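You operate a simulated robot arm through the tools that you are given. There is no shell and no other tool. Be economical: measure what you need, move in short steps, check, and stop when the job is done.

Carry out the task below with a simulated two-armed robot. There is one attempt and no reset: what you move stays moved.

JOB
Take the lid off the black tin and lay it down on the top of the marking bench. Take the yellow peg on the top of the joining bench and put it away on the grey peg tray. Turn the depth dial to 30 mm. Put one of the white pegs from the top of the joining bench on top of the orange block. Open the damp drawer, fetch the orange tin and set it in the inside of the damp drawer, then shut the drawer. Put the black twine in the teal tray. Pull the green drawer open. Do these in any order. Set down upright: black twine.
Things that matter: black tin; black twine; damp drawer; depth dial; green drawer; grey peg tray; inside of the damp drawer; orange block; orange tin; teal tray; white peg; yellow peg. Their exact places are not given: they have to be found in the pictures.

It is judged by the outcome, as a careful person would: the job done as asked, and still so three seconds after it is handed in. It fails if anything else is knocked over, pushed out of place, dropped, spilled or broken. A push-on lid holds only when it is set on centred and level and pressed home; a screw cap is set on level and turned clockwise until tight.

ROBOT AND FRAMES
Two 7-joint arms with two-finger parallel grippers on one trunk, on a base that drives. Base frame: it is fixed to the floor where the robot stands at the start and does not move with it; the origin is under the middle of the robot, x ahead of it, y to its left, z up; the surface under the hand at the start is at about z = 860. Units: mm, degrees, N and s.
The left shoulder is at the start at [70, 163, 1145], the right one opposite. With the tool pointing down near the work surface each hand reaches from about 400 to 880 mm from the robot's upright axis, wherever it stands, measured 20 degrees to its own side. Places, roughly: black tin [500, 250, 1000]; black twine (6x6x7 cm) [900, -400, 900]; damp drawer [-3800, 2800, 600]; depth dial [600, 1500, 900]; green drawer [-1700, 1300, 200]; grey peg tray (33x22 cm) [540, -1320, 860]; inside of the damp drawer [-3800, 2900, 600]; orange block (5x5x4 cm) [900, 1900, 900]; orange tin [1000, 2500, 1000]; teal tray (24x16x4 cm) [900, -100, 900]; white peg (3x3x7 cm) [800, 1100, 900]; yellow peg (3x3x7 cm) [800, 1200, 900]. Payload 3.43 kg a hand.
Tool frame (each hand has its own): the origin (TCP) lies between the finger pads and is the grasp point; the fingertips stand 34 mm ahead of it; z points along the fingers, y is the line along which they close. The gripper opens to 128 mm. The fingers are 24 mm wide and 12 mm thick; the gripper's body (48 by 130 mm) begins 96 mm behind the TCP.
Orientation is told as [roll, pitch, yaw] about the base's x, y, z axes, in that order, counted from this pose: with the fingers straight down and closing along the base's y, the tool's x points along the base's -x, its y along +y and its z along -z.

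CONTROLS
- The arms move only by the tool play_rows. It takes "left_motion", "right_motion" or both (then of equal length, played together; a hand with none holds still); each is a list of rows, each a list of 3 entries, a list of its own where there are three numbers: the turn, a rotation vector about the tool's x, y, z in units of 120 degrees (1.0 is 120 degrees), then the shift along the tool's x, y, z in units of 150 mm (1.0 is 150 mm), then the gripper command, from -1 (shut) to 1 (fully open), values between in proportion. In form: [[[ax, ay, az], [x, y, z], fingers], ...]. A call has 1 to 10 rows; each row is the pose to reach, as a shift and turn from the pose commanded when the call began, along the tool's axes at that moment. A call with a number of a shift or a turn outside -1 to 1 is refused whole. A row lasts 0.2 s, in which the tool goes at most 50 mm and 8.6 degrees; a call with a longer step from one row to the next is refused whole, and so is a gripper value outside its range. A pose out of reach is approached as far as the arm can. The call stops where the force on the tool passes 40 N (or 10 N more than at its start, if that is more) or the arm is blocked; 0.2 s more then pass. The fingers move at their own pace (about 153 mm/s each) and stop on an object; they squeeze with about 33 N. The grip force told is the motor's: it shows also when the fingers shut on nothing. Time passes only in rows, and 0.2 s behind the last, so rows that repeat a pose let the fingers close. The reply holds the time, the measured pose of the TCP, the force on the tool along the base axes, the opening and the grip force, in the units named above and with some noise, with the torque about the TCP (base axes, N m) and any sound that the robot's microphone picked up.
- Cameras (640 x 400 px; columns grow to the right, rows downward): "scene" is now at [135, -11.6, 1372]; the picture's right is [-0.13, -0.99, 0.00], its down [-0.58, 0.08, -0.81] and it looks along [0.81, -0.11, -0.58] (base axes); focal length 283 px, centre (320, 200). "left" rides on the left gripper at [76, 11, -160] in its tool frame; the picture's right is [-0.15, 0.99, 0.00], its down [-0.88, -0.13, -0.46] and it looks along [-0.45, -0.07, 0.89] (tool axes); focal length 234 px, centre (320, 200). "right" rides on the right gripper at [76, -11, -160] in its tool frame; the picture's right is [0.15, 0.99, 0.00], its down [-0.88, 0.13, -0.46] and it looks along [-0.45, 0.07, 0.89] (tool axes); focal length 234 px, centre (320, 200).
- get_image(camera): a new picture of that camera. It takes no simulated time.
- slide_trunk(by): slides the trunk up (or, below 0, down) by that many mm; the arms and the scene camera ride with it, the base frame stays. It gives what a move gives, with no picture.
- drive_base(legs): drives the robot by 1 to 6 legs, each [ahead, left, turn to the left] in mm, mm and degrees, along the robot's own axes; the way and the turn of a leg run together, so that a leg with both is an arc; at most 1500 mm and 180 degrees a leg. The arms and the cameras ride along, it lands a little off, and it stops where it bumps. It gives what a move gives.
- head_to(pan, tilt): turns the head with the scene camera to pan (to the left, within 86 degrees either way) and tilt (down, from -29 to 69), counted from straight ahead of the robot. It gives what a move gives.
- measure_at(camera, pixels): there is no depth. For up to 12 entries [column, row, z] of the newest picture of that camera ("zoom" is the newest enlarged one), the place [x, y] in the base frame at which the ray of that pixel passes the height z, good to about 3 mm. It takes no simulated time.
- close_up(camera, box): a new picture of the part [left, top, right, bottom] of that camera's present view, enlarged. It takes no simulated time.
- finish_job(): hands the job in; it is judged then, once.

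Keep the steps short. Do not move on a guess: measure, check each grasp and each placing, and mend mistakes. In all there are 131 turns and 162 pictures (those below and enlarged ones count). Leave the grippers open and the arms clear of the work at the hand-in unless told otherwise, and finish with a single line.

The tools are called after ">>>" by a JSON object that holds its "op" and its "data". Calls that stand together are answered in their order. play_rows: Moves the arms, as the interface text tells. Its arguments: {"type":"object","properties":{"left_motion":{"type":"array","items":{"type":"array"}},"right_motion":{"type":"array","items":{"type":"array"}}},"required":[]} The other tools are called the same way: slide_trunk (by) slides the trunk up or down; drive_base (legs) drives the base; head_to (pan, tilt) turns the head that bears the scene camera; get_image (camera) takes a picture; measure_at (camera, pixels) gives the place at which the rays of pixels pass given heights; close_up (camera, box) takes an enlarged picture of a part of a camera's view; finish_job () hands the job in.

At the start:

```text
time_s: 0.0
left_eef_pos: [541.5, 177.1, 1173.7]
left_orientation: [0.0, 0.0, -0.1]
left_ft_force: [0.2, -0.4, 0.2]
left_wrist_torque: [-0.01, 0.0, -0.03]
left_grip_width: 127.9
left_grip_force: 0.0
right_eef_pos: [606.0, -258.1, 1181.6]
right_orientation: [0.0, 0.1, 0.1]
right_ft_force: [0.2, 0.4, 0.4]
right_wrist_torque: [0.01, 0.0, -0.01]
right_grip_width: 127.9
right_grip_force: 0.1
trunk travel left (down, up): [-625.0, 315.0]
robot x, y, heading: [0.3, -2.3, 0.1]
head pan, tilt: [-7.6, 35.6]
```

scene: 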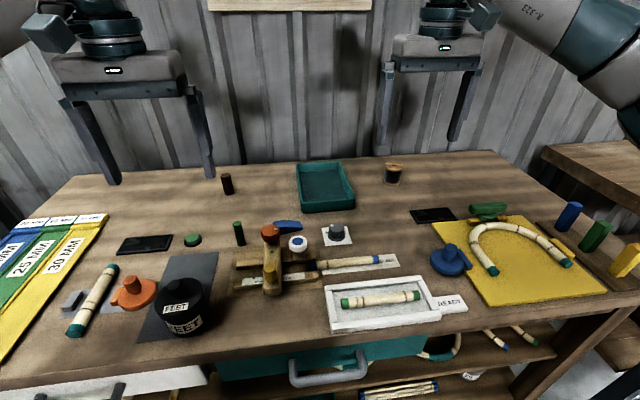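
right: 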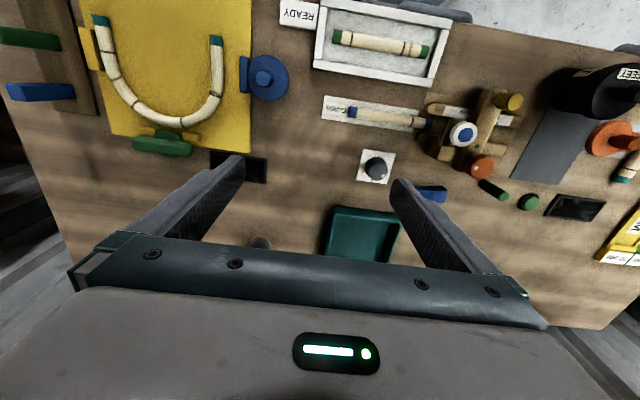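
left: 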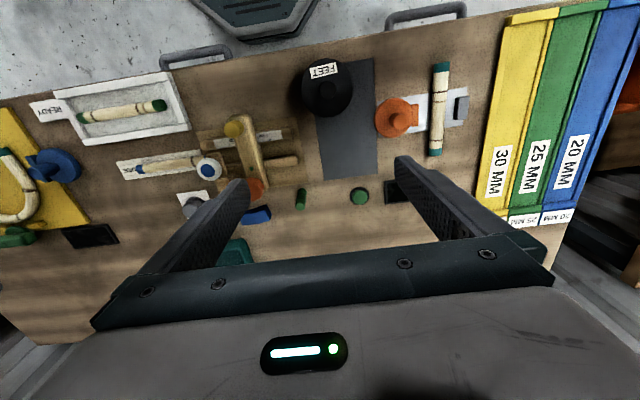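

I see the first bench with the black tin (182,305), teal tray (325,185) and a dark thing at (393,172) which may be the twine. I look closer.

>>> {"op": "close_up", "data": {"camera": "scene", "box": [260, 140, 460, 265]}}

>>> {"op": "close_up", "data": {"camera": "scene", "box": [40, 220, 280, 370]}}

>>> {"op": "measure_at", "data": {"camera": "scene", "pixels": [[394, 185, 860], [394, 167, 925], [303, 211, 860], [353, 207, 860], [298, 165, 900], [343, 162, 900], [182, 285, 960], [185, 333, 860], [228, 193, 860], [640, 240, 860]]}}

```text
3.20 times, centred on (360, 202) of scene
```

zoom: 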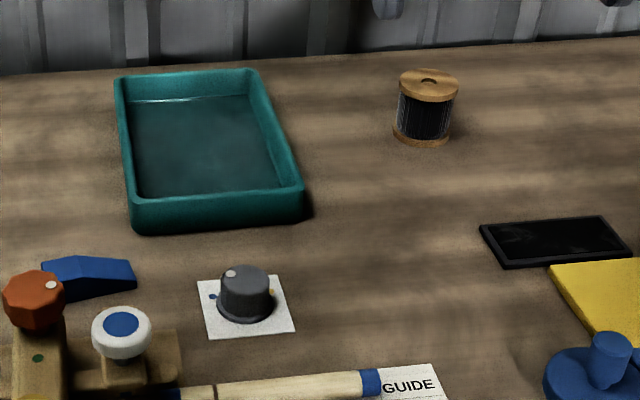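

```text
2.67 times, centred on (160, 295) of scene
```

zoom: 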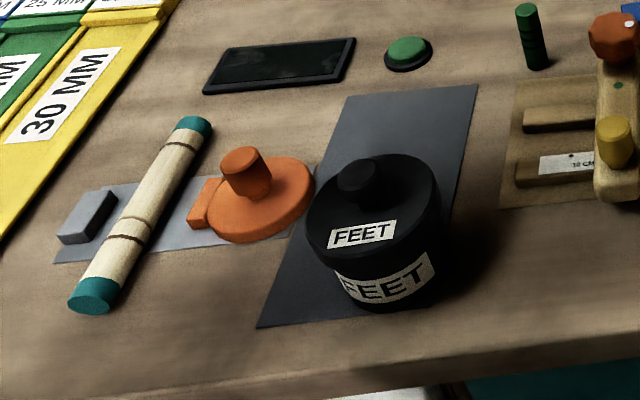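

```text
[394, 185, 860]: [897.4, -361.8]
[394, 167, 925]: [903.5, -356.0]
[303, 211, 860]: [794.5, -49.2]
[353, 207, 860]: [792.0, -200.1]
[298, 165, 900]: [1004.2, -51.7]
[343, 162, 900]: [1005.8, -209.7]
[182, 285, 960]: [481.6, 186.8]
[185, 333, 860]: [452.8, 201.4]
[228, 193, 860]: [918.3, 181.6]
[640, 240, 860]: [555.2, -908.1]
```

Spool stands at about [903,-358]. Now I look up for signs and around for the other benches.

>>> {"op": "head_to", "data": {"pan": 0, "tilt": 0}}

>>> {"op": "get_image", "data": {"camera": "scene"}}

>>> {"op": "head_to", "data": {"pan": 80, "tilt": 20}}

>>> {"op": "get_image", "data": {"camera": "scene"}}

>>> {"op": "head_to", "data": {"pan": -75, "tilt": 20}}

>>> {"op": "get_image", "data": {"camera": "scene"}}

>>> {"op": "head_to", "data": {"pan": 20, "tilt": 50}}

>>> {"op": "get_image", "data": {"camera": "scene"}}

```text
time_s: 1.0
left_eef_pos: [542.1, 177.8, 1174.4]
left_orientation: [0.0, 0.0, 0.0]
left_ft_force: [0.4, 0.3, -0.2]
left_wrist_torque: [0.0, -0.01, -0.01]
left_grip_width: 127.9
left_grip_force: 0.0
right_eef_pos: [607.3, -258.7, 1181.1]
right_orientation: [-0.1, 0.1, 0.0]
right_ft_force: [0.5, -0.4, -0.6]
right_wrist_torque: [-0.02, 0.04, -0.02]
right_grip_width: 128.1
right_grip_force: 0.1
trunk travel left (down, up): [-625.0, 315.0]
robot x, y, heading: [0.1, -1.4, 0.3]
head pan, tilt: [0.0, 0.0]
```

```text
156 pictures are left
```

scene: 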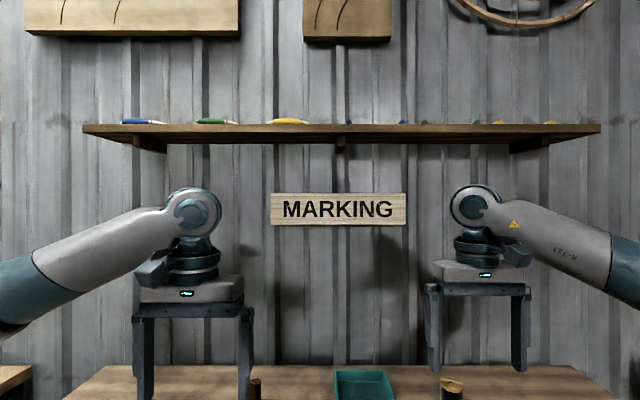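

```text
time_s: 2.5
left_eef_pos: [540.2, 177.5, 1173.7]
left_orientation: [0.0, 0.0, 0.0]
left_ft_force: [-0.3, 0.2, 0.5]
left_wrist_torque: [-0.02, -0.01, -0.01]
left_grip_width: 128.1
left_grip_force: 0.1
right_eef_pos: [606.5, -258.5, 1181.1]
right_orientation: [0.1, 0.0, 0.0]
right_ft_force: [0.1, 0.1, -0.3]
right_wrist_torque: [0.02, 0.0, 0.01]
right_grip_width: 127.9
right_grip_force: 0.1
trunk travel left (down, up): [-625.0, 315.0]
robot x, y, heading: [-1.0, -0.6, -0.2]
head pan, tilt: [80.0, 20.0]
```

```text
155 pictures are left
```

scene: 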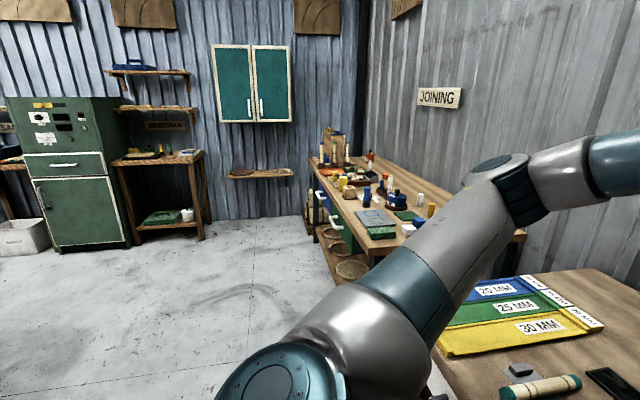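

```text
time_s: 4.9
left_eef_pos: [541.6, 177.6, 1174.3]
left_orientation: [0.0, -0.1, -0.1]
left_ft_force: [0.1, 0.2, 0.8]
left_wrist_torque: [0.0, 0.0, 0.03]
left_grip_width: 128.0
left_grip_force: 0.0
right_eef_pos: [606.1, -259.5, 1182.3]
right_orientation: [0.1, 0.0, 0.0]
right_ft_force: [-0.3, -0.1, -0.1]
right_wrist_torque: [-0.02, -0.02, 0.0]
right_grip_width: 128.1
right_grip_force: 0.0
trunk travel left (down, up): [-625.0, 315.0]
robot x, y, heading: [3.6, 2.0, -0.2]
head pan, tilt: [-75.0, 20.0]
```

```text
154 pictures are left
```

scene: 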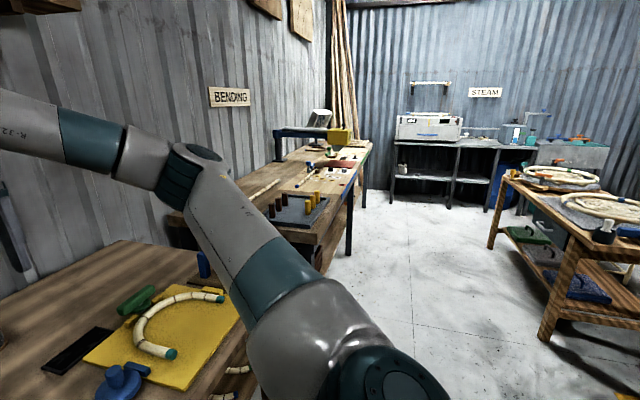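

```text
time_s: 6.7
left_eef_pos: [540.9, 177.9, 1174.3]
left_orientation: [0.0, 0.0, 0.0]
left_ft_force: [1.1, 0.3, 0.5]
left_wrist_torque: [0.01, 0.01, 0.01]
left_grip_width: 127.9
left_grip_force: 0.0
right_eef_pos: [606.0, -259.5, 1181.8]
right_orientation: [0.0, 0.0, 0.0]
right_ft_force: [0.0, 0.0, 0.2]
right_wrist_torque: [-0.02, 0.01, 0.0]
right_grip_width: 127.8
right_grip_force: 0.1
trunk travel left (down, up): [-625.0, 315.0]
robot x, y, heading: [-0.3, 0.3, -0.0]
head pan, tilt: [20.0, 50.0]
```

```text
153 pictures are left
```

scene: 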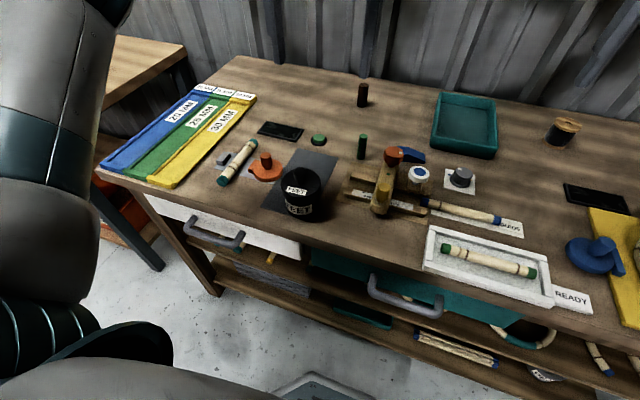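

The front bench is the marking bench; the joining bench is to the left. I measure the bench edge, base front and tin.

>>> {"op": "measure_at", "data": {"camera": "scene", "pixels": [[180, 190, 860], [410, 268, 860], [300, 374, 100], [220, 293, 0], [299, 178, 960], [299, 172, 985], [300, 218, 860], [370, 290, 800], [237, 240, 800]]}}

>>> {"op": "close_up", "data": {"camera": "scene", "box": [240, 130, 400, 230]}}

>>> {"op": "close_up", "data": {"camera": "left", "box": [240, 20, 480, 170]}}

>>> {"op": "measure_at", "data": {"camera": "left", "pixels": [[330, 95, 970], [327, 92, 960], [303, 95, 950], [355, 95, 950]]}}

```text
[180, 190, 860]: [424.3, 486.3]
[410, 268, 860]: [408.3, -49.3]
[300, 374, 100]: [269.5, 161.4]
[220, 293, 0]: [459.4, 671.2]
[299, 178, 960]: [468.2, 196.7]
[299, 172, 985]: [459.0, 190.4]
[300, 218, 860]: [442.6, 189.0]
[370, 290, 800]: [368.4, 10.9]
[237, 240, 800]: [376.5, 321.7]
```

```text
4.00 times, centred on (320, 180) of scene
```

zoom: 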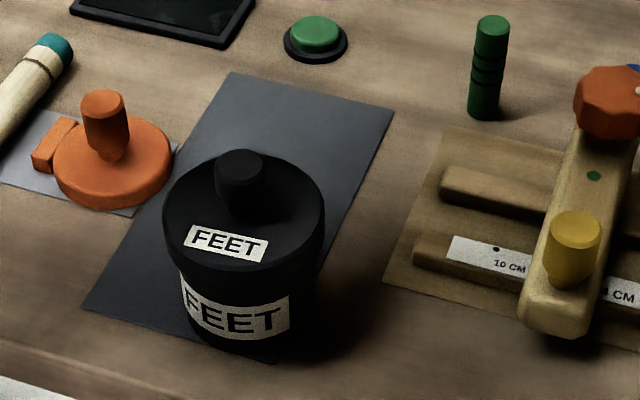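

```text
2.67 times, centred on (360, 95) of left
```

zoom: 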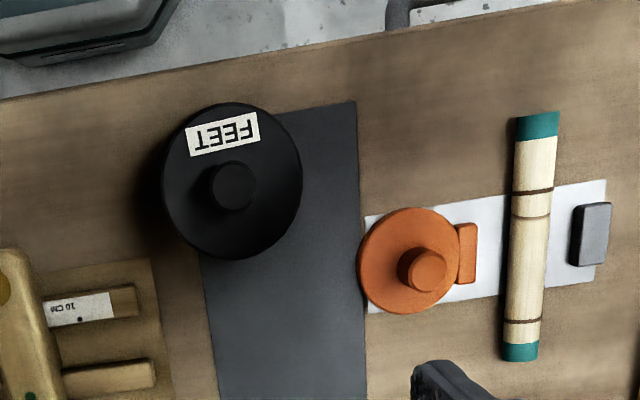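

```text
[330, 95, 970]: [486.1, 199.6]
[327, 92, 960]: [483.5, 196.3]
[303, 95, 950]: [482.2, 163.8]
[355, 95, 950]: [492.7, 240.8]
```

I triangulate the knob top from both cameras.

>>> {"op": "measure_at", "data": {"camera": "scene", "pixels": [[300, 170.7, 940], [300, 170.7, 980], [300, 177, 940], [300, 177, 960], [280.5, 185, 940], [321, 183, 940]]}}

>>> {"op": "measure_at", "data": {"camera": "left", "pixels": [[327.4, 89.7, 940], [327.4, 89.7, 980], [301, 88, 940], [353, 88, 940], [327, 58, 940], [327, 117.5, 940]]}}

```text
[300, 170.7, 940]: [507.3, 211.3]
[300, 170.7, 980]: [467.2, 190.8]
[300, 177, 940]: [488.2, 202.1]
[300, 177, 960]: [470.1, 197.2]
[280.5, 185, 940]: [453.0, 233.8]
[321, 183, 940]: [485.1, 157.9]
```

```text
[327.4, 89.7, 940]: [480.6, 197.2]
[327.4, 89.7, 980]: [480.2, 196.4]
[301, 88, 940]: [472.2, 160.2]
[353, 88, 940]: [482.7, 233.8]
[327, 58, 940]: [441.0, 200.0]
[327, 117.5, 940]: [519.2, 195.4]
```

Knob at about [480.5, 197], top near z=967. I move the left hand above it, fingers at about 60 mm.

>>> {"op": "play_rows", "data": {"left_motion": [[[0, 0, 0], [0.13, 0.04, 0.2], 0.5], [[0, 0, 0], [0.26, 0.08, 0.4], 0], [[0, 0, 0], [0.405, 0.13, 0.6], 0], [[0, 0, 0], [0.405, 0.13, 0.85], 0], [[0, 0, 0], [0.405, 0.13, 0.85], 0]]}}

>>> {"op": "get_image", "data": {"camera": "left"}}

>>> {"op": "get_image", "data": {"camera": "scene"}}

```text
time_s: 7.8
left_eef_pos: [479.9, 196.6, 1047.6]
left_orientation: [0.1, 0.0, 0.0]
left_ft_force: [-0.6, -0.4, 0.7]
left_wrist_torque: [0.05, -0.01, 0.0]
left_grip_width: 63.8
left_grip_force: 0.0
right_eef_pos: [606.0, -258.2, 1181.1]
right_orientation: [0.0, 0.0, 0.0]
right_ft_force: [-1.1, -0.2, -0.6]
right_wrist_torque: [-0.01, 0.0, 0.0]
right_grip_width: 127.8
right_grip_force: 0.0
trunk travel left (down, up): [-625.0, 315.0]
robot x, y, heading: [2.3, 1.5, 0.3]
head pan, tilt: [20.0, 50.0]
```

```text
150 pictures are left
```

left: 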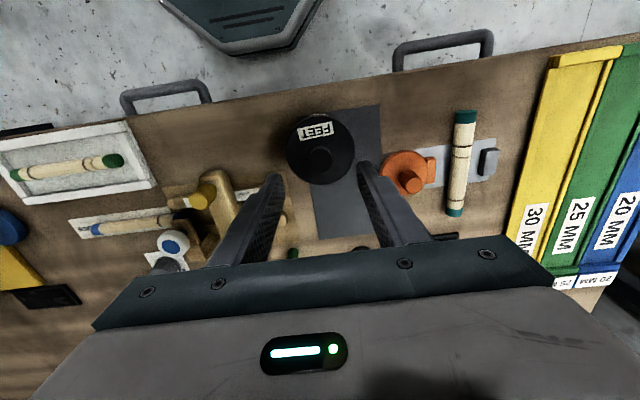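

```text
149 pictures are left
```

scene: 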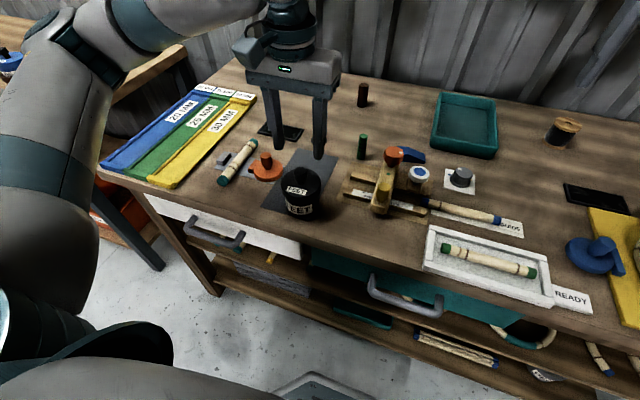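

>>> {"op": "measure_at", "data": {"camera": "scene", "pixels": [[299, 154, 1014], [300, 172, 965]]}}

>>> {"op": "measure_at", "data": {"camera": "left", "pixels": [[319, 158, 965], [319, 146, 935], [287, 150, 935], [355, 150, 935], [320, 113, 935], [320, 184, 935]]}}

>>> {"op": "close_up", "data": {"camera": "left", "box": [240, 90, 400, 190]}}

```text
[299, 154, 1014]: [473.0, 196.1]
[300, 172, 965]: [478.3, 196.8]
```

```text
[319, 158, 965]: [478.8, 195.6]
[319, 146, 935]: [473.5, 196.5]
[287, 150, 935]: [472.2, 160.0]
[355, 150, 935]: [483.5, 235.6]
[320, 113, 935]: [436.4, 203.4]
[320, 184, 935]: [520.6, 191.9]
```

```text
4.00 times, centred on (320, 140) of left
```

zoom: 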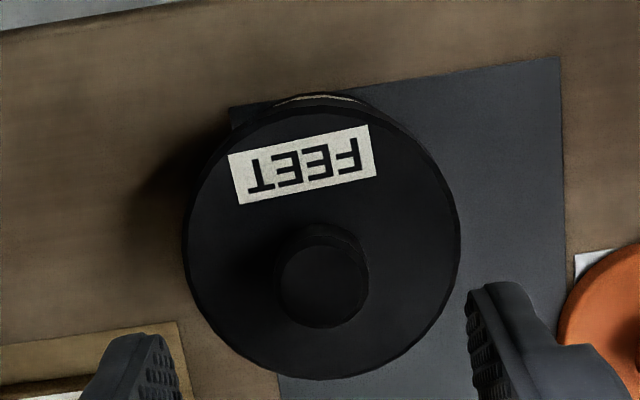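

Aligned. Descend to tips at z≈940 and close on the knob.

>>> {"op": "play_rows", "data": {"left_motion": [[[0, 0, 0], [0, 0, 0.25], 0], [[0, 0, 0], [0, 0, 0.48], 0], [[0, 0, 0], [0, 0, 0.48], -1], [[0, 0, 0], [0, 0, 0.48], -1], [[0, 0, 0], [0, 0, 0.48], -1]]}}

>>> {"op": "close_up", "data": {"camera": "scene", "box": [220, 110, 380, 210]}}

```text
time_s: 9.1
left_eef_pos: [480.3, 196.0, 974.9]
left_orientation: [-0.1, 0.0, 0.2]
left_ft_force: [-0.1, 0.3, -1.4]
left_wrist_torque: [0.02, -0.02, 0.01]
left_grip_width: 24.4
left_grip_force: 33.0
right_eef_pos: [607.8, -258.8, 1182.4]
right_orientation: [0.0, -0.1, 0.1]
right_ft_force: [-0.3, 0.5, 0.1]
right_wrist_torque: [0.01, 0.01, -0.01]
right_grip_width: 127.8
right_grip_force: 0.0
trunk travel left (down, up): [-625.0, 315.0]
robot x, y, heading: [-0.7, 2.2, 0.1]
head pan, tilt: [20.0, 50.0]
```

```text
4.00 times, centred on (300, 160) of scene
```

zoom: 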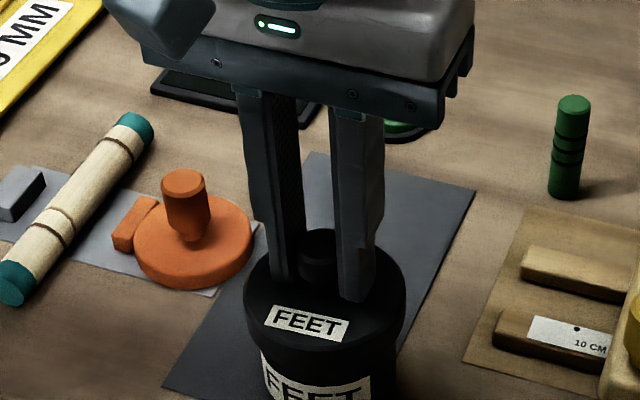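

Knob gripped (24.4 mm). I pull up slowly.

>>> {"op": "play_rows", "data": {"left_motion": [[[0, 0, 0], [0, 0, -0.02], -1], [[0, 0, 0], [0, 0, -0.06], -1], [[0, 0, 0], [0, 0, -0.12], -1], [[0, 0, 0], [0, 0, -0.2], -1], [[0, 0, 0], [0, 0, -0.3], -1]]}}

>>> {"op": "get_image", "data": {"camera": "scene"}}

```text
time_s: 10.2
left_eef_pos: [480.7, 196.4, 1020.0]
left_orientation: [-0.1, -0.1, -0.1]
left_ft_force: [-0.2, 0.0, -2.4]
left_wrist_torque: [-0.04, -0.04, -0.02]
left_grip_width: 24.5
left_grip_force: 33.3
right_eef_pos: [606.7, -258.3, 1182.0]
right_orientation: [0.0, 0.0, 0.0]
right_ft_force: [-0.6, -0.2, 0.2]
right_wrist_torque: [-0.02, -0.01, -0.02]
right_grip_width: 127.8
right_grip_force: 0.0
trunk travel left (down, up): [-625.0, 315.0]
robot x, y, heading: [-0.1, -0.7, -0.1]
head pan, tilt: [20.0, 50.0]
```

```text
146 pictures are left
```

scene: 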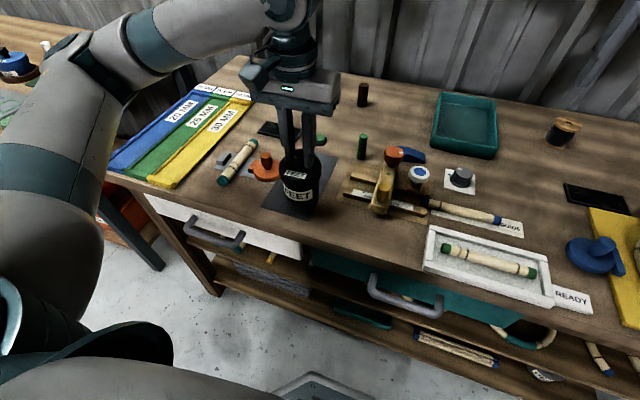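

>>> {"op": "close_up", "data": {"camera": "scene", "box": [240, 120, 360, 220]}}

```text
4.00 times, centred on (300, 170) of scene
```

zoom: 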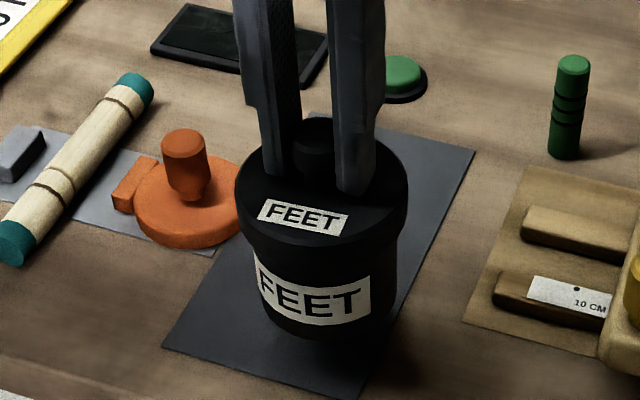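

The whole tin came up with the lid, so the body must be held with the other hand. I set the tin back down, release and rise.

>>> {"op": "play_rows", "data": {"left_motion": [[[0, 0, 0], [0, 0, 0.15], -1], [[0, 0, 0], [0, 0, 0.26], -1], [[0, 0, 0], [0, 0, 0.302], -1], [[0, 0, 0], [0, 0, 0.302], 0], [[0, 0, 0], [0, 0, 0.302], 0], [[0, 0, 0], [0, 0, 0.1], 0], [[0, 0, 0], [0, 0, -0.2], 0], [[0, 0, 0], [0, 0, -0.5], 0], [[0, 0, 0], [0, 0, -0.5], 0]]}}

>>> {"op": "close_up", "data": {"camera": "scene", "box": [240, 120, 400, 220]}}

>>> {"op": "measure_at", "data": {"camera": "scene", "pixels": [[344, 192, 875], [285, 172, 875], [372, 212, 875], [281, 200, 900], [318, 200, 900]]}}

```text
time_s: 12.2
left_eef_pos: [481.4, 195.8, 1096.1]
left_orientation: [0.0, 0.0, 0.1]
left_ft_force: [0.3, 0.0, -0.1]
left_wrist_torque: [0.02, 0.04, 0.02]
left_grip_width: 64.0
left_grip_force: 0.1
right_eef_pos: [607.0, -258.6, 1181.8]
right_orientation: [-0.1, -0.1, 0.0]
right_ft_force: [-0.1, -1.3, 0.3]
right_wrist_torque: [-0.03, -0.03, 0.03]
right_grip_width: 127.9
right_grip_force: 0.0
trunk travel left (down, up): [-625.0, 315.0]
robot x, y, heading: [5.2, -2.5, 0.1]
head pan, tilt: [20.0, 50.0]
```

```text
4.00 times, centred on (320, 170) of scene
```

zoom: 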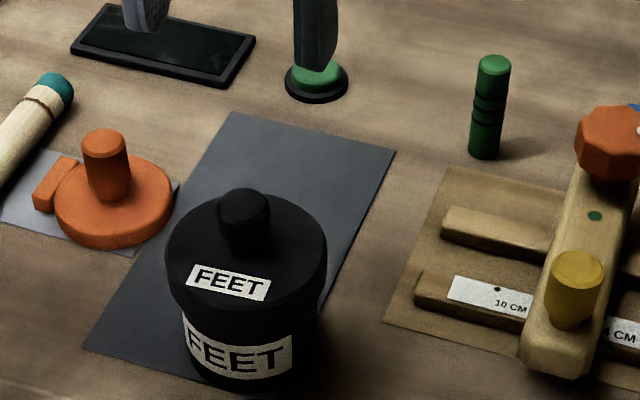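

```text
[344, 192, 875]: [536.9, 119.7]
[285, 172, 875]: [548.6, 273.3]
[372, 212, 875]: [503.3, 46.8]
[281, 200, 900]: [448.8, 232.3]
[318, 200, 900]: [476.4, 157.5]
```

Tin is back in place. I back the base 250 mm to make room for a near-horizontal right hand.

>>> {"op": "drive_base", "data": {"legs": [[-250, 0, 0]]}}

>>> {"op": "play_rows", "data": {"right_motion": [[[0, -0.07, 0], [0, 0.2, 0], 0.4], [[0, -0.14, 0], [0, 0.4, 0], 0.4], [[0, -0.21, 0], [0, 0.6, 0], 0.4], [[0, -0.28, 0], [0, 0.8, 0], 0.4], [[0, -0.35, 0], [0, 0.9, 0.1], 0.4], [[0, -0.42, 0], [0, 0.9, 0.2], 0.4], [[0, -0.49, 0], [0, 0.9, 0.3], 0.4], [[0, -0.56, 0], [0, 0.9, 0.4], 0.4], [[0, -0.625, 0], [0, 0.9, 0.5], 0.4], [[0, -0.625, 0], [0, 0.9, 0.5], 0.4]]}}

>>> {"op": "get_image", "data": {"camera": "scene"}}

```text
time_s: 14.1
left_eef_pos: [232.8, 196.9, 1094.9]
left_orientation: [0.0, 0.0, -0.1]
left_ft_force: [-0.2, 0.2, 0.9]
left_wrist_torque: [-0.02, -0.01, 0.0]
left_grip_width: 64.1
left_grip_force: 0.1
right_eef_pos: [358.5, -258.4, 1181.5]
right_orientation: [-0.1, -0.1, 0.0]
right_ft_force: [0.4, -0.3, -0.2]
right_wrist_torque: [-0.02, -0.03, 0.0]
right_grip_width: 128.2
right_grip_force: 0.1
trunk travel left (down, up): [-625.0, 315.0]
robot x, y, heading: [-245.2, 1.5, -0.0]
head pan, tilt: [20.0, 50.0]
```

```text
time_s: 16.3
left_eef_pos: [232.7, 195.6, 1095.0]
left_orientation: [-0.1, 0.0, 0.0]
left_ft_force: [-0.6, -0.5, -0.4]
left_wrist_torque: [-0.03, -0.03, 0.04]
left_grip_width: 63.9
left_grip_force: 0.1
right_eef_pos: [358.2, -123.6, 1106.8]
right_orientation: [0.0, -75.1, -0.1]
right_ft_force: [0.1, -0.2, 0.1]
right_wrist_torque: [0.02, 0.0, 0.0]
right_grip_width: 89.7
right_grip_force: 0.1
trunk travel left (down, up): [-625.0, 315.0]
robot x, y, heading: [-250.3, 0.8, -0.1]
head pan, tilt: [20.0, 50.0]
```

```text
143 pictures are left
```

scene: 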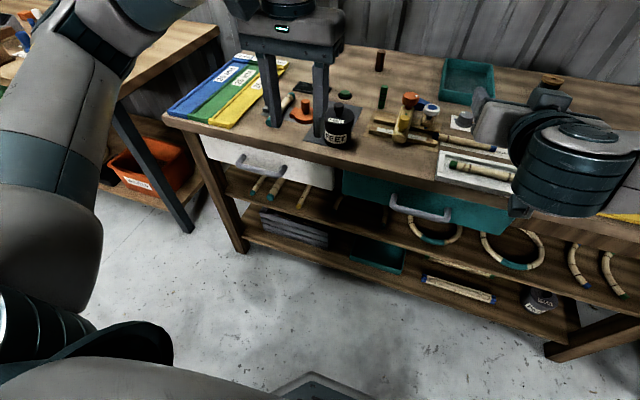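

Next: left hand forward toward the knob, right hand lower and leftward, staged.

>>> {"op": "play_rows", "data": {"left_motion": [[[0, 0, 0], [-0.3, 0, 0], 0], [[0, 0, 0], [-0.6, 0, 0], 0], [[0, 0, 0], [-0.9, 0, 0], 0], [[0, 0, 0], [-0.99, 0, 0], 0], [[0, 0, 0], [-0.99, 0, 0], 0], [[0, 0, 0], [-0.99, 0, 0], 0]], "right_motion": [[[0, 0, 0], [0.25, 0, 0], 0.4], [[0, 0, 0], [0.5, 0, 0], 0.4], [[0, 0, 0], [0.737, 0.1, 0], 0.4], [[0, 0, 0], [0.737, 0.4, 0], 0.4], [[0, 0, 0], [0.737, 0.7, 0], 0.4], [[0, 0, 0], [0.737, 0.99, 0], 0.4]]}}

>>> {"op": "play_rows", "data": {"left_motion": [[[0, 0, 0], [-0.3, 0, 0], 0], [[0, 0, 0], [-0.6, 0, 0], 0], [[0, 0, 0], [-0.66, 0, 0], 0], [[0, 0, 0], [-0.66, 0, 0.2], 0], [[0, 0, 0], [-0.66, 0, 0.2], 0]]}}

>>> {"op": "get_image", "data": {"camera": "left"}}

>>> {"op": "get_image", "data": {"camera": "scene"}}

```text
time_s: 17.7
left_eef_pos: [382.6, 198.1, 1093.9]
left_orientation: [-0.2, 0.0, 0.0]
left_ft_force: [-0.1, -0.8, -0.4]
left_wrist_torque: [0.0, -0.02, -0.02]
left_grip_width: 63.9
left_grip_force: 0.1
right_eef_pos: [329.9, 25.9, 999.8]
right_orientation: [-0.3, -74.9, 0.2]
right_ft_force: [0.0, 0.5, 2.1]
right_wrist_torque: [-0.01, -0.04, -0.01]
right_grip_width: 89.4
right_grip_force: 0.0
trunk travel left (down, up): [-625.0, 315.0]
robot x, y, heading: [-245.4, -4.0, -0.1]
head pan, tilt: [20.0, 50.0]
```

```text
time_s: 18.9
left_eef_pos: [480.7, 195.5, 1064.7]
left_orientation: [0.0, 0.1, 0.0]
left_ft_force: [0.1, -0.3, 0.0]
left_wrist_torque: [0.01, -0.03, 0.01]
left_grip_width: 63.9
left_grip_force: 0.1
right_eef_pos: [330.1, 24.0, 1001.5]
right_orientation: [0.1, -75.1, -0.1]
right_ft_force: [-0.1, -0.2, -0.4]
right_wrist_torque: [-0.01, 0.03, 0.0]
right_grip_width: 89.6
right_grip_force: 0.2
trunk travel left (down, up): [-625.0, 315.0]
robot x, y, heading: [-248.3, 0.3, 0.2]
head pan, tilt: [20.0, 50.0]
```

```text
142 pictures are left
```

left: 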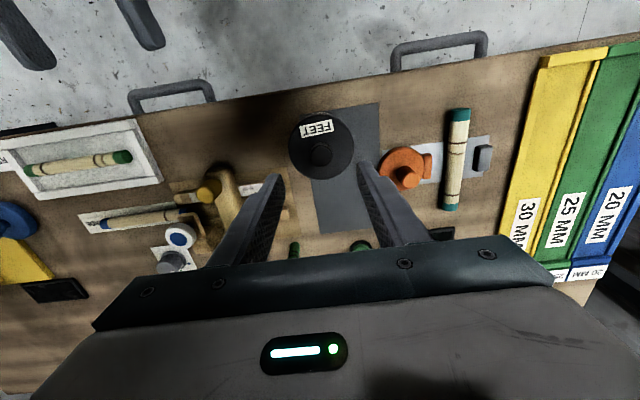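

```text
141 pictures are left
```

scene: 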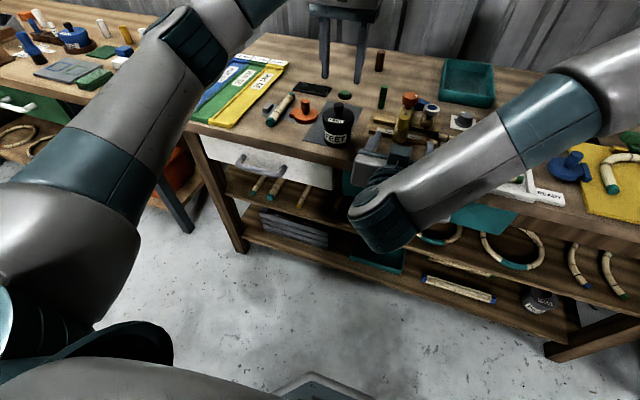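

>>> {"op": "measure_at", "data": {"camera": "left", "pixels": [[320, 155, 965], [321, 146, 935]]}}

>>> {"op": "play_rows", "data": {"left_motion": [[[0, 0, 0], [0, 0, 0.2], 0], [[0, 0, 0], [0, 0, 0.4], 0], [[0, 0, 0], [0, 0, 0.595], 0], [[0, 0, 0], [0, 0, 0.595], -1], [[0, 0, 0], [0, 0, 0.595], -1], [[0, 0, 0], [0, 0, 0.595], -1]], "right_motion": [[[0, 0, 0], [0, 0.2, 0], 0.4], [[0, 0, 0], [0, 0.4, 0], 0.4], [[0, 0, 0], [0, 0.6, 0], 0.4], [[0, 0, 0], [0, 0.8, 0], 0.4], [[0, 0, 0], [0, 0.99, 0], 0.4], [[0, 0, 0], [0, 0.99, 0], 0.4]]}}

>>> {"op": "get_image", "data": {"camera": "scene"}}

```text
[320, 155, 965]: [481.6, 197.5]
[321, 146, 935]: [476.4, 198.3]
```

```text
time_s: 20.3
left_eef_pos: [481.3, 195.9, 974.9]
left_orientation: [0.0, 0.0, 0.0]
left_ft_force: [-0.3, 0.0, -0.6]
left_wrist_torque: [0.03, 0.02, -0.02]
left_grip_width: 24.3
left_grip_force: 32.8
right_eef_pos: [330.6, 173.7, 998.8]
right_orientation: [0.0, -74.9, -0.1]
right_ft_force: [-0.9, -0.4, 0.0]
right_wrist_torque: [0.02, 0.0, 0.0]
right_grip_width: 89.4
right_grip_force: 0.1
trunk travel left (down, up): [-625.0, 315.0]
robot x, y, heading: [-245.8, -3.0, 0.2]
head pan, tilt: [20.0, 50.0]
```

```text
140 pictures are left
```

scene: 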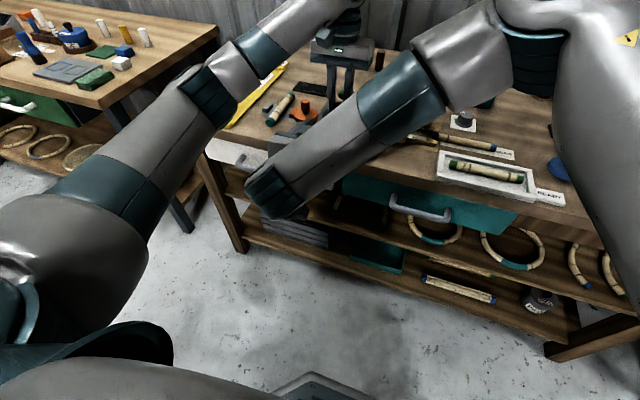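

>>> {"op": "play_rows", "data": {"right_motion": [[[0, 0, 0], [0.2, 0.08, 0], 0.4], [[0, 0, 0], [0.45, 0.157, -0.05], 0.4], [[0, 0, 0], [0.58, 0.157, -0.1], 0.4], [[0, 0, 0], [0.58, 0.157, -0.1], 0.4]]}}

>>> {"op": "get_image", "data": {"camera": "right"}}

```text
time_s: 21.3
left_eef_pos: [481.0, 197.1, 975.2]
left_orientation: [0.0, 0.0, 0.1]
left_ft_force: [0.1, 0.4, -1.6]
left_wrist_torque: [0.02, 0.0, 0.02]
left_grip_width: 24.5
left_grip_force: 32.8
right_eef_pos: [292.5, 195.9, 919.8]
right_orientation: [-0.1, -75.2, 0.1]
right_ft_force: [-0.2, 0.2, 0.0]
right_wrist_torque: [0.03, -0.03, 0.01]
right_grip_width: 89.9
right_grip_force: 0.1
trunk travel left (down, up): [-625.0, 315.0]
robot x, y, heading: [-247.0, 4.0, 0.1]
head pan, tilt: [20.0, 50.0]
```

```text
139 pictures are left
```

right: 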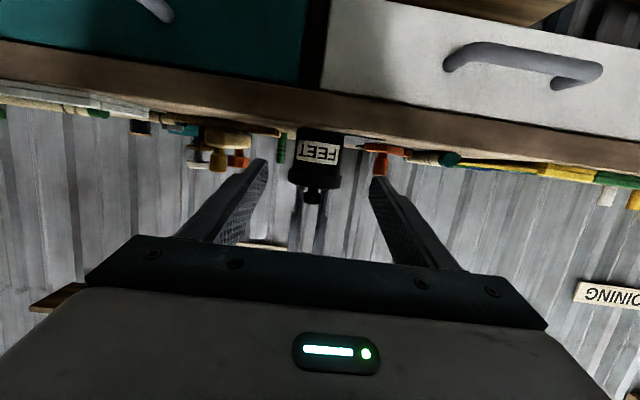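

Tin centred between the right fingers. I advance around its body below the lid.

>>> {"op": "play_rows", "data": {"right_motion": [[[0, 0, 0], [-0.03, 0, 0.25], 0.4], [[0, 0, 0], [-0.06, 0, 0.5], 0.4], [[0, 0, 0], [-0.09, 0, 0.75], 0.4], [[0, 0, 0], [-0.11, 0, 0.99], 0.4], [[0, 0, 0], [-0.11, 0, 0.99], 0.4]]}}

>>> {"op": "get_image", "data": {"camera": "right"}}

>>> {"op": "get_image", "data": {"camera": "left"}}

```text
time_s: 22.5
left_eef_pos: [480.7, 196.8, 975.2]
left_orientation: [0.1, -0.1, 0.0]
left_ft_force: [-0.1, 0.0, 0.1]
left_wrist_torque: [-0.03, -0.01, -0.03]
left_grip_width: 24.7
left_grip_force: 33.1
right_eef_pos: [440.2, 196.3, 896.0]
right_orientation: [-0.1, -75.0, 0.1]
right_ft_force: [-0.4, 0.3, 0.1]
right_wrist_torque: [-0.03, 0.03, -0.02]
right_grip_width: 89.3
right_grip_force: 0.1
trunk travel left (down, up): [-625.0, 315.0]
robot x, y, heading: [-247.3, 0.1, -0.2]
head pan, tilt: [20.0, 50.0]
```

```text
138 pictures are left
```

right: 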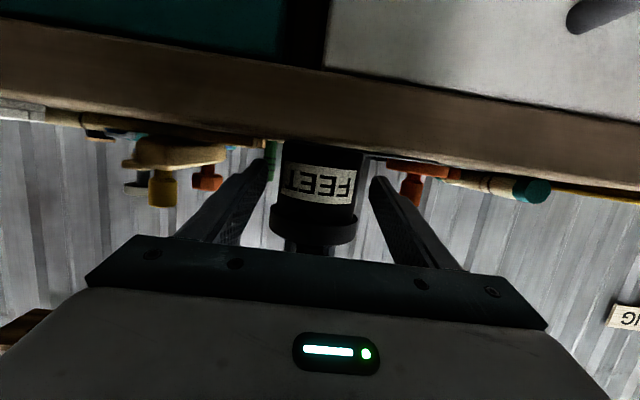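

```text
137 pictures are left
```

left: 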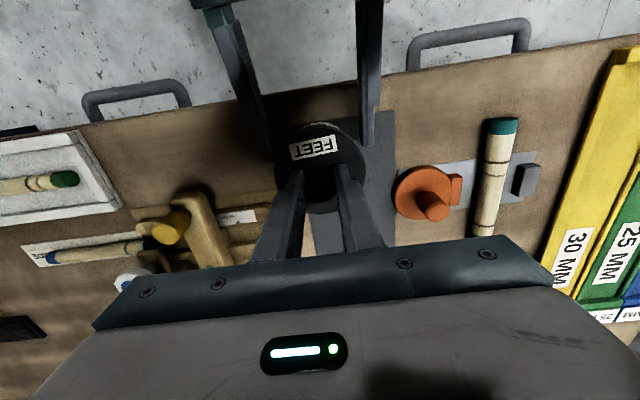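

>>> {"op": "play_rows", "data": {"right_motion": [[[0, 0, 0], [0.005, 0, 0.13], 0.4], [[0, 0, 0], [0.005, 0, 0.263], 0.4], [[0, 0, 0], [0.005, 0, 0.263], 0], [[0, 0, 0], [0.005, 0, 0.263], -1], [[0, 0, 0], [0.005, 0, 0.263], -1], [[0, 0, 0], [0.005, 0, 0.263], -1]]}}

>>> {"op": "get_image", "data": {"camera": "right"}}

```text
time_s: 23.9
left_eef_pos: [480.2, 197.9, 975.7]
left_orientation: [0.0, 0.1, 0.0]
left_ft_force: [-0.7, 0.2, 0.0]
left_wrist_torque: [-0.03, 0.0, -0.01]
left_grip_width: 24.4
left_grip_force: 32.7
right_eef_pos: [477.8, 197.1, 885.9]
right_orientation: [0.0, -74.7, -0.1]
right_ft_force: [-0.2, -0.6, -0.1]
right_wrist_torque: [0.0, 0.01, -0.02]
right_grip_width: 70.8
right_grip_force: 33.1
trunk travel left (down, up): [-625.0, 315.0]
robot x, y, heading: [-245.0, -0.4, -0.1]
head pan, tilt: [20.0, 50.0]
heard: snap
```

```text
136 pictures are left
```

right: 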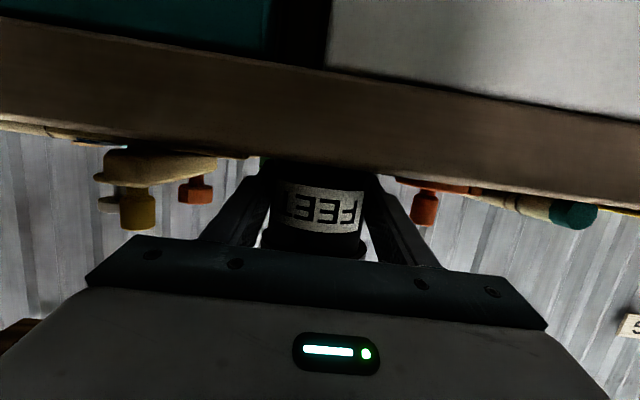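

Body gripped at 70.8 mm; heard a snap. Now I pull the lid up slowly with the left.

>>> {"op": "play_rows", "data": {"left_motion": [[[0, 0, 0], [0, 0, -0.03], -1], [[0, 0, 0], [0, 0, -0.06], -1], [[0, 0, 0], [0, 0, -0.1], -1], [[0, 0, 0], [0, 0, -0.2], -1], [[0, 0, 0], [0, 0, -0.4], -1], [[0, 0, 0], [0, 0, -0.6], -1], [[0, 0, 0], [0, 0, -0.6], -1]]}}

>>> {"op": "get_image", "data": {"camera": "left"}}

>>> {"op": "get_image", "data": {"camera": "scene"}}

```text
time_s: 25.5
left_eef_pos: [481.8, 196.3, 1064.9]
left_orientation: [0.0, 0.1, -0.1]
left_ft_force: [-1.1, 0.2, -0.7]
left_wrist_torque: [0.0, 0.01, -0.01]
left_grip_width: 24.3
left_grip_force: 33.2
right_eef_pos: [478.4, 196.7, 885.3]
right_orientation: [-0.1, -74.9, 0.1]
right_ft_force: [0.5, 0.3, 0.4]
right_wrist_torque: [0.0, 0.0, -0.05]
right_grip_width: 70.7
right_grip_force: 33.1
trunk travel left (down, up): [-625.0, 315.0]
robot x, y, heading: [-247.9, -0.2, 0.1]
head pan, tilt: [20.0, 50.0]
```

```text
135 pictures are left
```

left: 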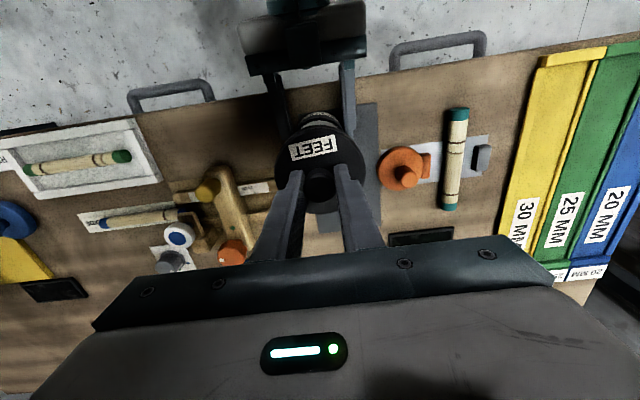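

```text
134 pictures are left
```

scene: 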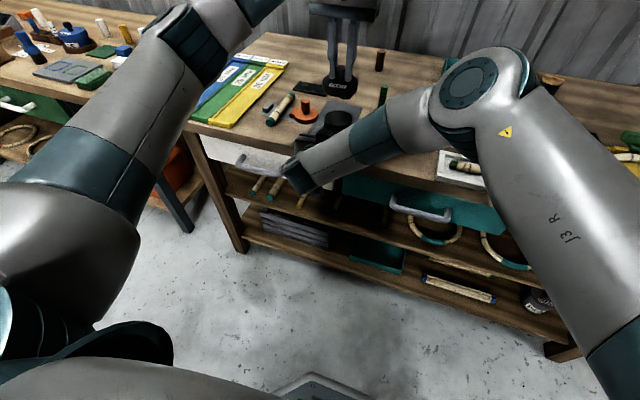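

Lid is off. I open the right hand slightly and retreat straight back, lid held still; then measure a bare place for it.

>>> {"op": "play_rows", "data": {"right_motion": [[[0, 0, 0], [0, 0, 0], 0.4], [[0, 0, 0], [0, 0, 0], 0.4], [[0, 0, 0], [-0.005, 0, -0.13], 0.4], [[0, 0, 0], [-0.01, 0, -0.263], 0.4], [[0, 0, 0], [-0.02, 0, -0.5], 0.4], [[0, 0, 0], [-0.03, 0, -0.75], 0.4], [[0, 0, 0], [-0.03, 0, -0.99], 0.4], [[0, 0, 0], [-0.03, 0, -0.99], 0.4]]}}

>>> {"op": "get_image", "data": {"camera": "left"}}

>>> {"op": "measure_at", "data": {"camera": "left", "pixels": [[218, 130, 860], [160, 180, 860], [135, 115, 860], [215, 80, 860], [180, 210, 880], [275, 190, 880], [205, 190, 900], [400, 110, 860], [285, 110, 900]]}}

```text
time_s: 27.3
left_eef_pos: [482.9, 196.5, 1065.8]
left_orientation: [0.0, -0.1, 0.0]
left_ft_force: [0.3, -0.4, -0.9]
left_wrist_torque: [0.01, 0.04, -0.02]
left_grip_width: 24.1
left_grip_force: 32.9
right_eef_pos: [334.6, 195.3, 929.3]
right_orientation: [0.0, -75.2, 0.0]
right_ft_force: [0.4, 0.5, 0.1]
right_wrist_torque: [0.01, 0.01, 0.01]
right_grip_width: 89.8
right_grip_force: 0.0
trunk travel left (down, up): [-625.0, 315.0]
robot x, y, heading: [-246.4, 0.4, -0.2]
head pan, tilt: [20.0, 50.0]
```

```text
133 pictures are left
```

left: 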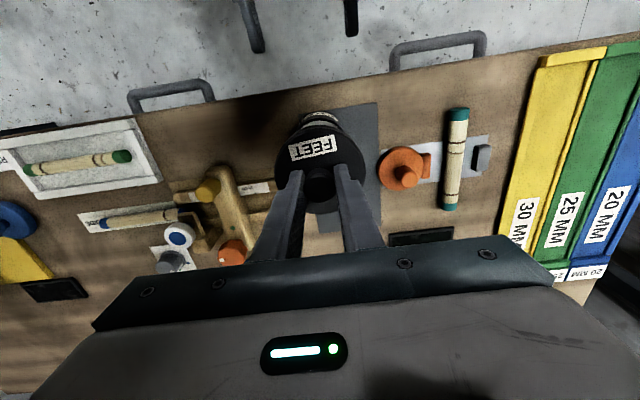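

```text
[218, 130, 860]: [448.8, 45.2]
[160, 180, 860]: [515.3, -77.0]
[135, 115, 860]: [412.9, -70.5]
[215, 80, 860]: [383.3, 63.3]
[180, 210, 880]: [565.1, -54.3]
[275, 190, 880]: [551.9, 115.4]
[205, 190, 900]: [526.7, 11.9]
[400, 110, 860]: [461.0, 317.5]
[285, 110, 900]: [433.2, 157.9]
```

Bare spot at [452, 58]. The right forearm would be in the way, so I take the right hand away to its right first.

>>> {"op": "play_rows", "data": {"right_motion": [[[0, 0, 0], [-0.1, -0.2, -0.1], 0.4], [[0, 0, 0], [-0.2, -0.45, -0.1], 0.4], [[0, 0, 0], [-0.3, -0.7, -0.1], 0.4], [[0, 0, 0], [-0.4, -0.99, -0.1], 0.4]]}}

>>> {"op": "play_rows", "data": {"right_motion": [[[0, 0, 0], [-0.2, -0.25, 0], 0.4], [[0, 0, 0], [-0.4, -0.5, 0], 0.4], [[0, 0, 0], [-0.6, -0.7, 0], 0.4], [[0, 0, 0], [-0.8, -0.8, 0], 0.4], [[0, 0, 0], [-0.8, -0.99, 0], 0.4]]}}

>>> {"op": "play_rows", "data": {"right_motion": [[[0, 0.07, 0], [0, -0.2, 0], 0.4], [[0, 0.14, 0], [0, -0.4, 0], 0.4], [[0, 0.21, 0], [0, -0.6, 0], 0.4], [[0, 0.28, 0], [0, -0.8, 0], 0.4], [[0, 0.35, 0], [0, -0.9, 0], 0.4], [[0, 0.42, 0], [0, -0.99, 0], 0.4], [[0, 0.49, 0], [0, -0.99, 0], 0.4], [[0, 0.56, 0], [0, -0.99, 0], 0.4], [[0, 0.625, 0], [0, -0.99, 0], 1], [[0, 0.625, 0], [0, -0.99, 0], 1]], "left_motion": [[[0, 0, 0], [0, 0, 0], -1], [[0, 0, 0], [0, 0, 0], -1], [[0, 0, 0], [0.1, -0.2, 0], -1], [[0, 0, 0], [0.2, -0.5, 0], -1], [[0, 0, 0], [0.2, -0.8, 0], -1], [[0, 0, 0], [0.2, -0.923, 0.1], -1], [[0, 0, 0], [0.2, -0.923, 0.4], -1], [[0, 0, 0], [0.2, -0.923, 0.7], -1], [[0, 0, 0], [0.2, -0.923, 0.7], -1], [[0, 0, 0], [0.2, -0.923, 0.7], -1]]}}

>>> {"op": "get_image", "data": {"camera": "left"}}

>>> {"op": "get_image", "data": {"camera": "scene"}}

```text
time_s: 28.3
left_eef_pos: [480.5, 194.8, 1064.5]
left_orientation: [0.1, 0.0, 0.0]
left_ft_force: [-0.2, -0.4, -0.8]
left_wrist_torque: [0.03, -0.02, 0.02]
left_grip_width: 24.4
left_grip_force: 33.0
right_eef_pos: [336.0, 45.6, 990.1]
right_orientation: [0.2, -75.0, -0.3]
right_ft_force: [0.2, -0.3, -0.6]
right_wrist_torque: [0.0, -0.01, 0.07]
right_grip_width: 89.6
right_grip_force: 0.1
trunk travel left (down, up): [-625.0, 315.0]
robot x, y, heading: [-251.8, 5.6, -0.2]
head pan, tilt: [20.0, 50.0]
```

```text
time_s: 29.5
left_eef_pos: [481.1, 194.7, 1064.9]
left_orientation: [0.1, -0.1, 0.0]
left_ft_force: [0.1, -0.5, -0.5]
left_wrist_torque: [0.03, 0.02, 0.0]
left_grip_width: 24.3
left_grip_force: 32.9
right_eef_pos: [368.4, -103.2, 1104.2]
right_orientation: [0.4, -74.9, -0.3]
right_ft_force: [0.7, -1.6, -1.1]
right_wrist_torque: [0.01, 0.02, 0.02]
right_grip_width: 89.6
right_grip_force: 0.0
trunk travel left (down, up): [-625.0, 315.0]
robot x, y, heading: [-250.7, -1.3, -0.1]
head pan, tilt: [20.0, 50.0]
```

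```text
time_s: 31.7
left_eef_pos: [450.8, 55.8, 960.5]
left_orientation: [0.1, -0.1, 0.0]
left_ft_force: [0.0, 0.1, 0.3]
left_wrist_torque: [0.02, -0.02, 0.0]
left_grip_width: 24.2
left_grip_force: 32.5
right_eef_pos: [367.5, -248.8, 1107.1]
right_orientation: [0.0, 0.1, 0.0]
right_ft_force: [-0.4, 0.2, -0.5]
right_wrist_torque: [-0.01, -0.03, -0.01]
right_grip_width: 128.1
right_grip_force: 0.0
trunk travel left (down, up): [-625.0, 315.0]
robot x, y, heading: [-246.5, 3.7, 0.2]
head pan, tilt: [20.0, 50.0]
```

```text
132 pictures are left
```

left: 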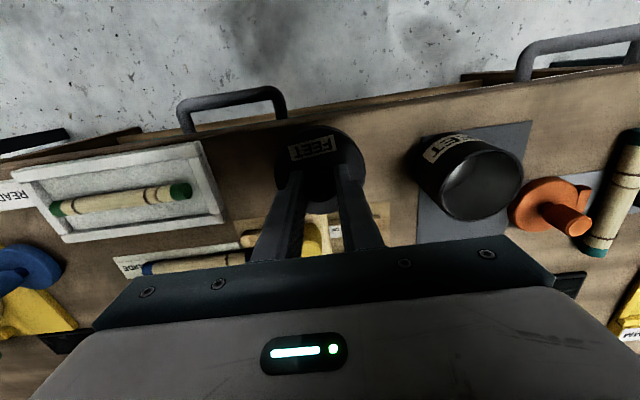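

```text
131 pictures are left
```

scene: 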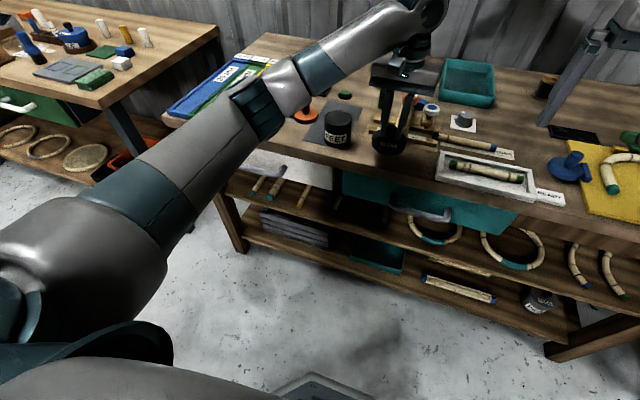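

>>> {"op": "close_up", "data": {"camera": "scene", "box": [310, 70, 470, 190]}}

>>> {"op": "close_up", "data": {"camera": "left", "box": [200, 80, 400, 260]}}

```text
3.33 times, centred on (390, 130) of scene
```

zoom: 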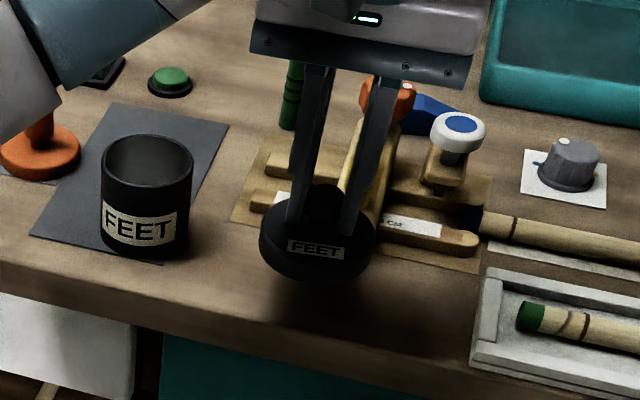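

```text
2.22 times, centred on (300, 170) of left
```

zoom: 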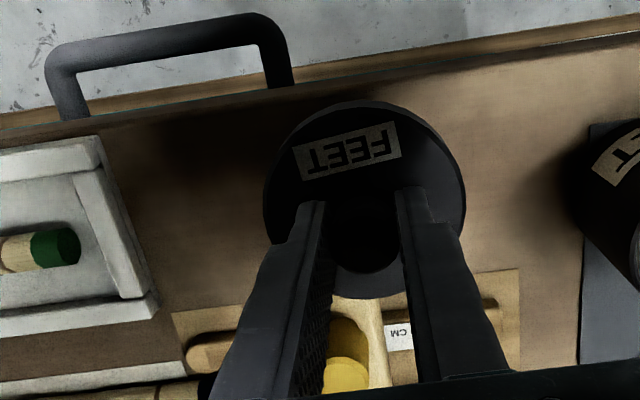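

Spot is clear. I lower in small steps watching the force.

>>> {"op": "play_rows", "data": {"left_motion": [[[0, 0, 0], [0.02, 0, 0.1], -1], [[0, 0, 0], [0.02, 0, 0.15], -1], [[0, 0, 0], [0.02, 0, 0.17], -1]]}}

>>> {"op": "close_up", "data": {"camera": "scene", "box": [310, 90, 470, 190]}}

```text
time_s: 32.5
left_eef_pos: [446.3, 57.8, 933.9]
left_orientation: [0.0, 0.0, 0.0]
left_ft_force: [0.6, -0.8, -0.8]
left_wrist_torque: [0.01, 0.02, 0.0]
left_grip_width: 24.3
left_grip_force: 32.4
right_eef_pos: [368.7, -249.4, 1106.4]
right_orientation: [-0.1, 0.0, 0.0]
right_ft_force: [-0.3, 0.1, 0.4]
right_wrist_torque: [0.0, 0.02, -0.04]
right_grip_width: 127.8
right_grip_force: 0.0
trunk travel left (down, up): [-625.0, 315.0]
robot x, y, heading: [-246.8, -2.8, -0.1]
head pan, tilt: [20.0, 50.0]
```

```text
4.00 times, centred on (390, 140) of scene
```

zoom: 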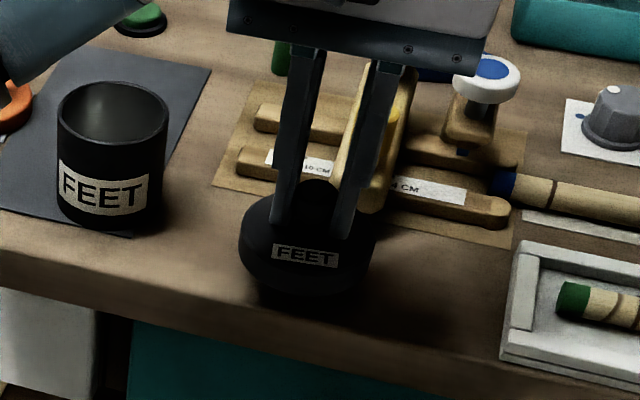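

>>> {"op": "measure_at", "data": {"camera": "zoom", "pixels": [[372, 212, 862], [340, 195, 862], [130, 262, 860], [450, 345, 860], [306, 290, 870]]}}

```text
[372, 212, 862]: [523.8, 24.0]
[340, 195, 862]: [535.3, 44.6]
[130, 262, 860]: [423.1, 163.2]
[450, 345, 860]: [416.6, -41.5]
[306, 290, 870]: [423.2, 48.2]
```

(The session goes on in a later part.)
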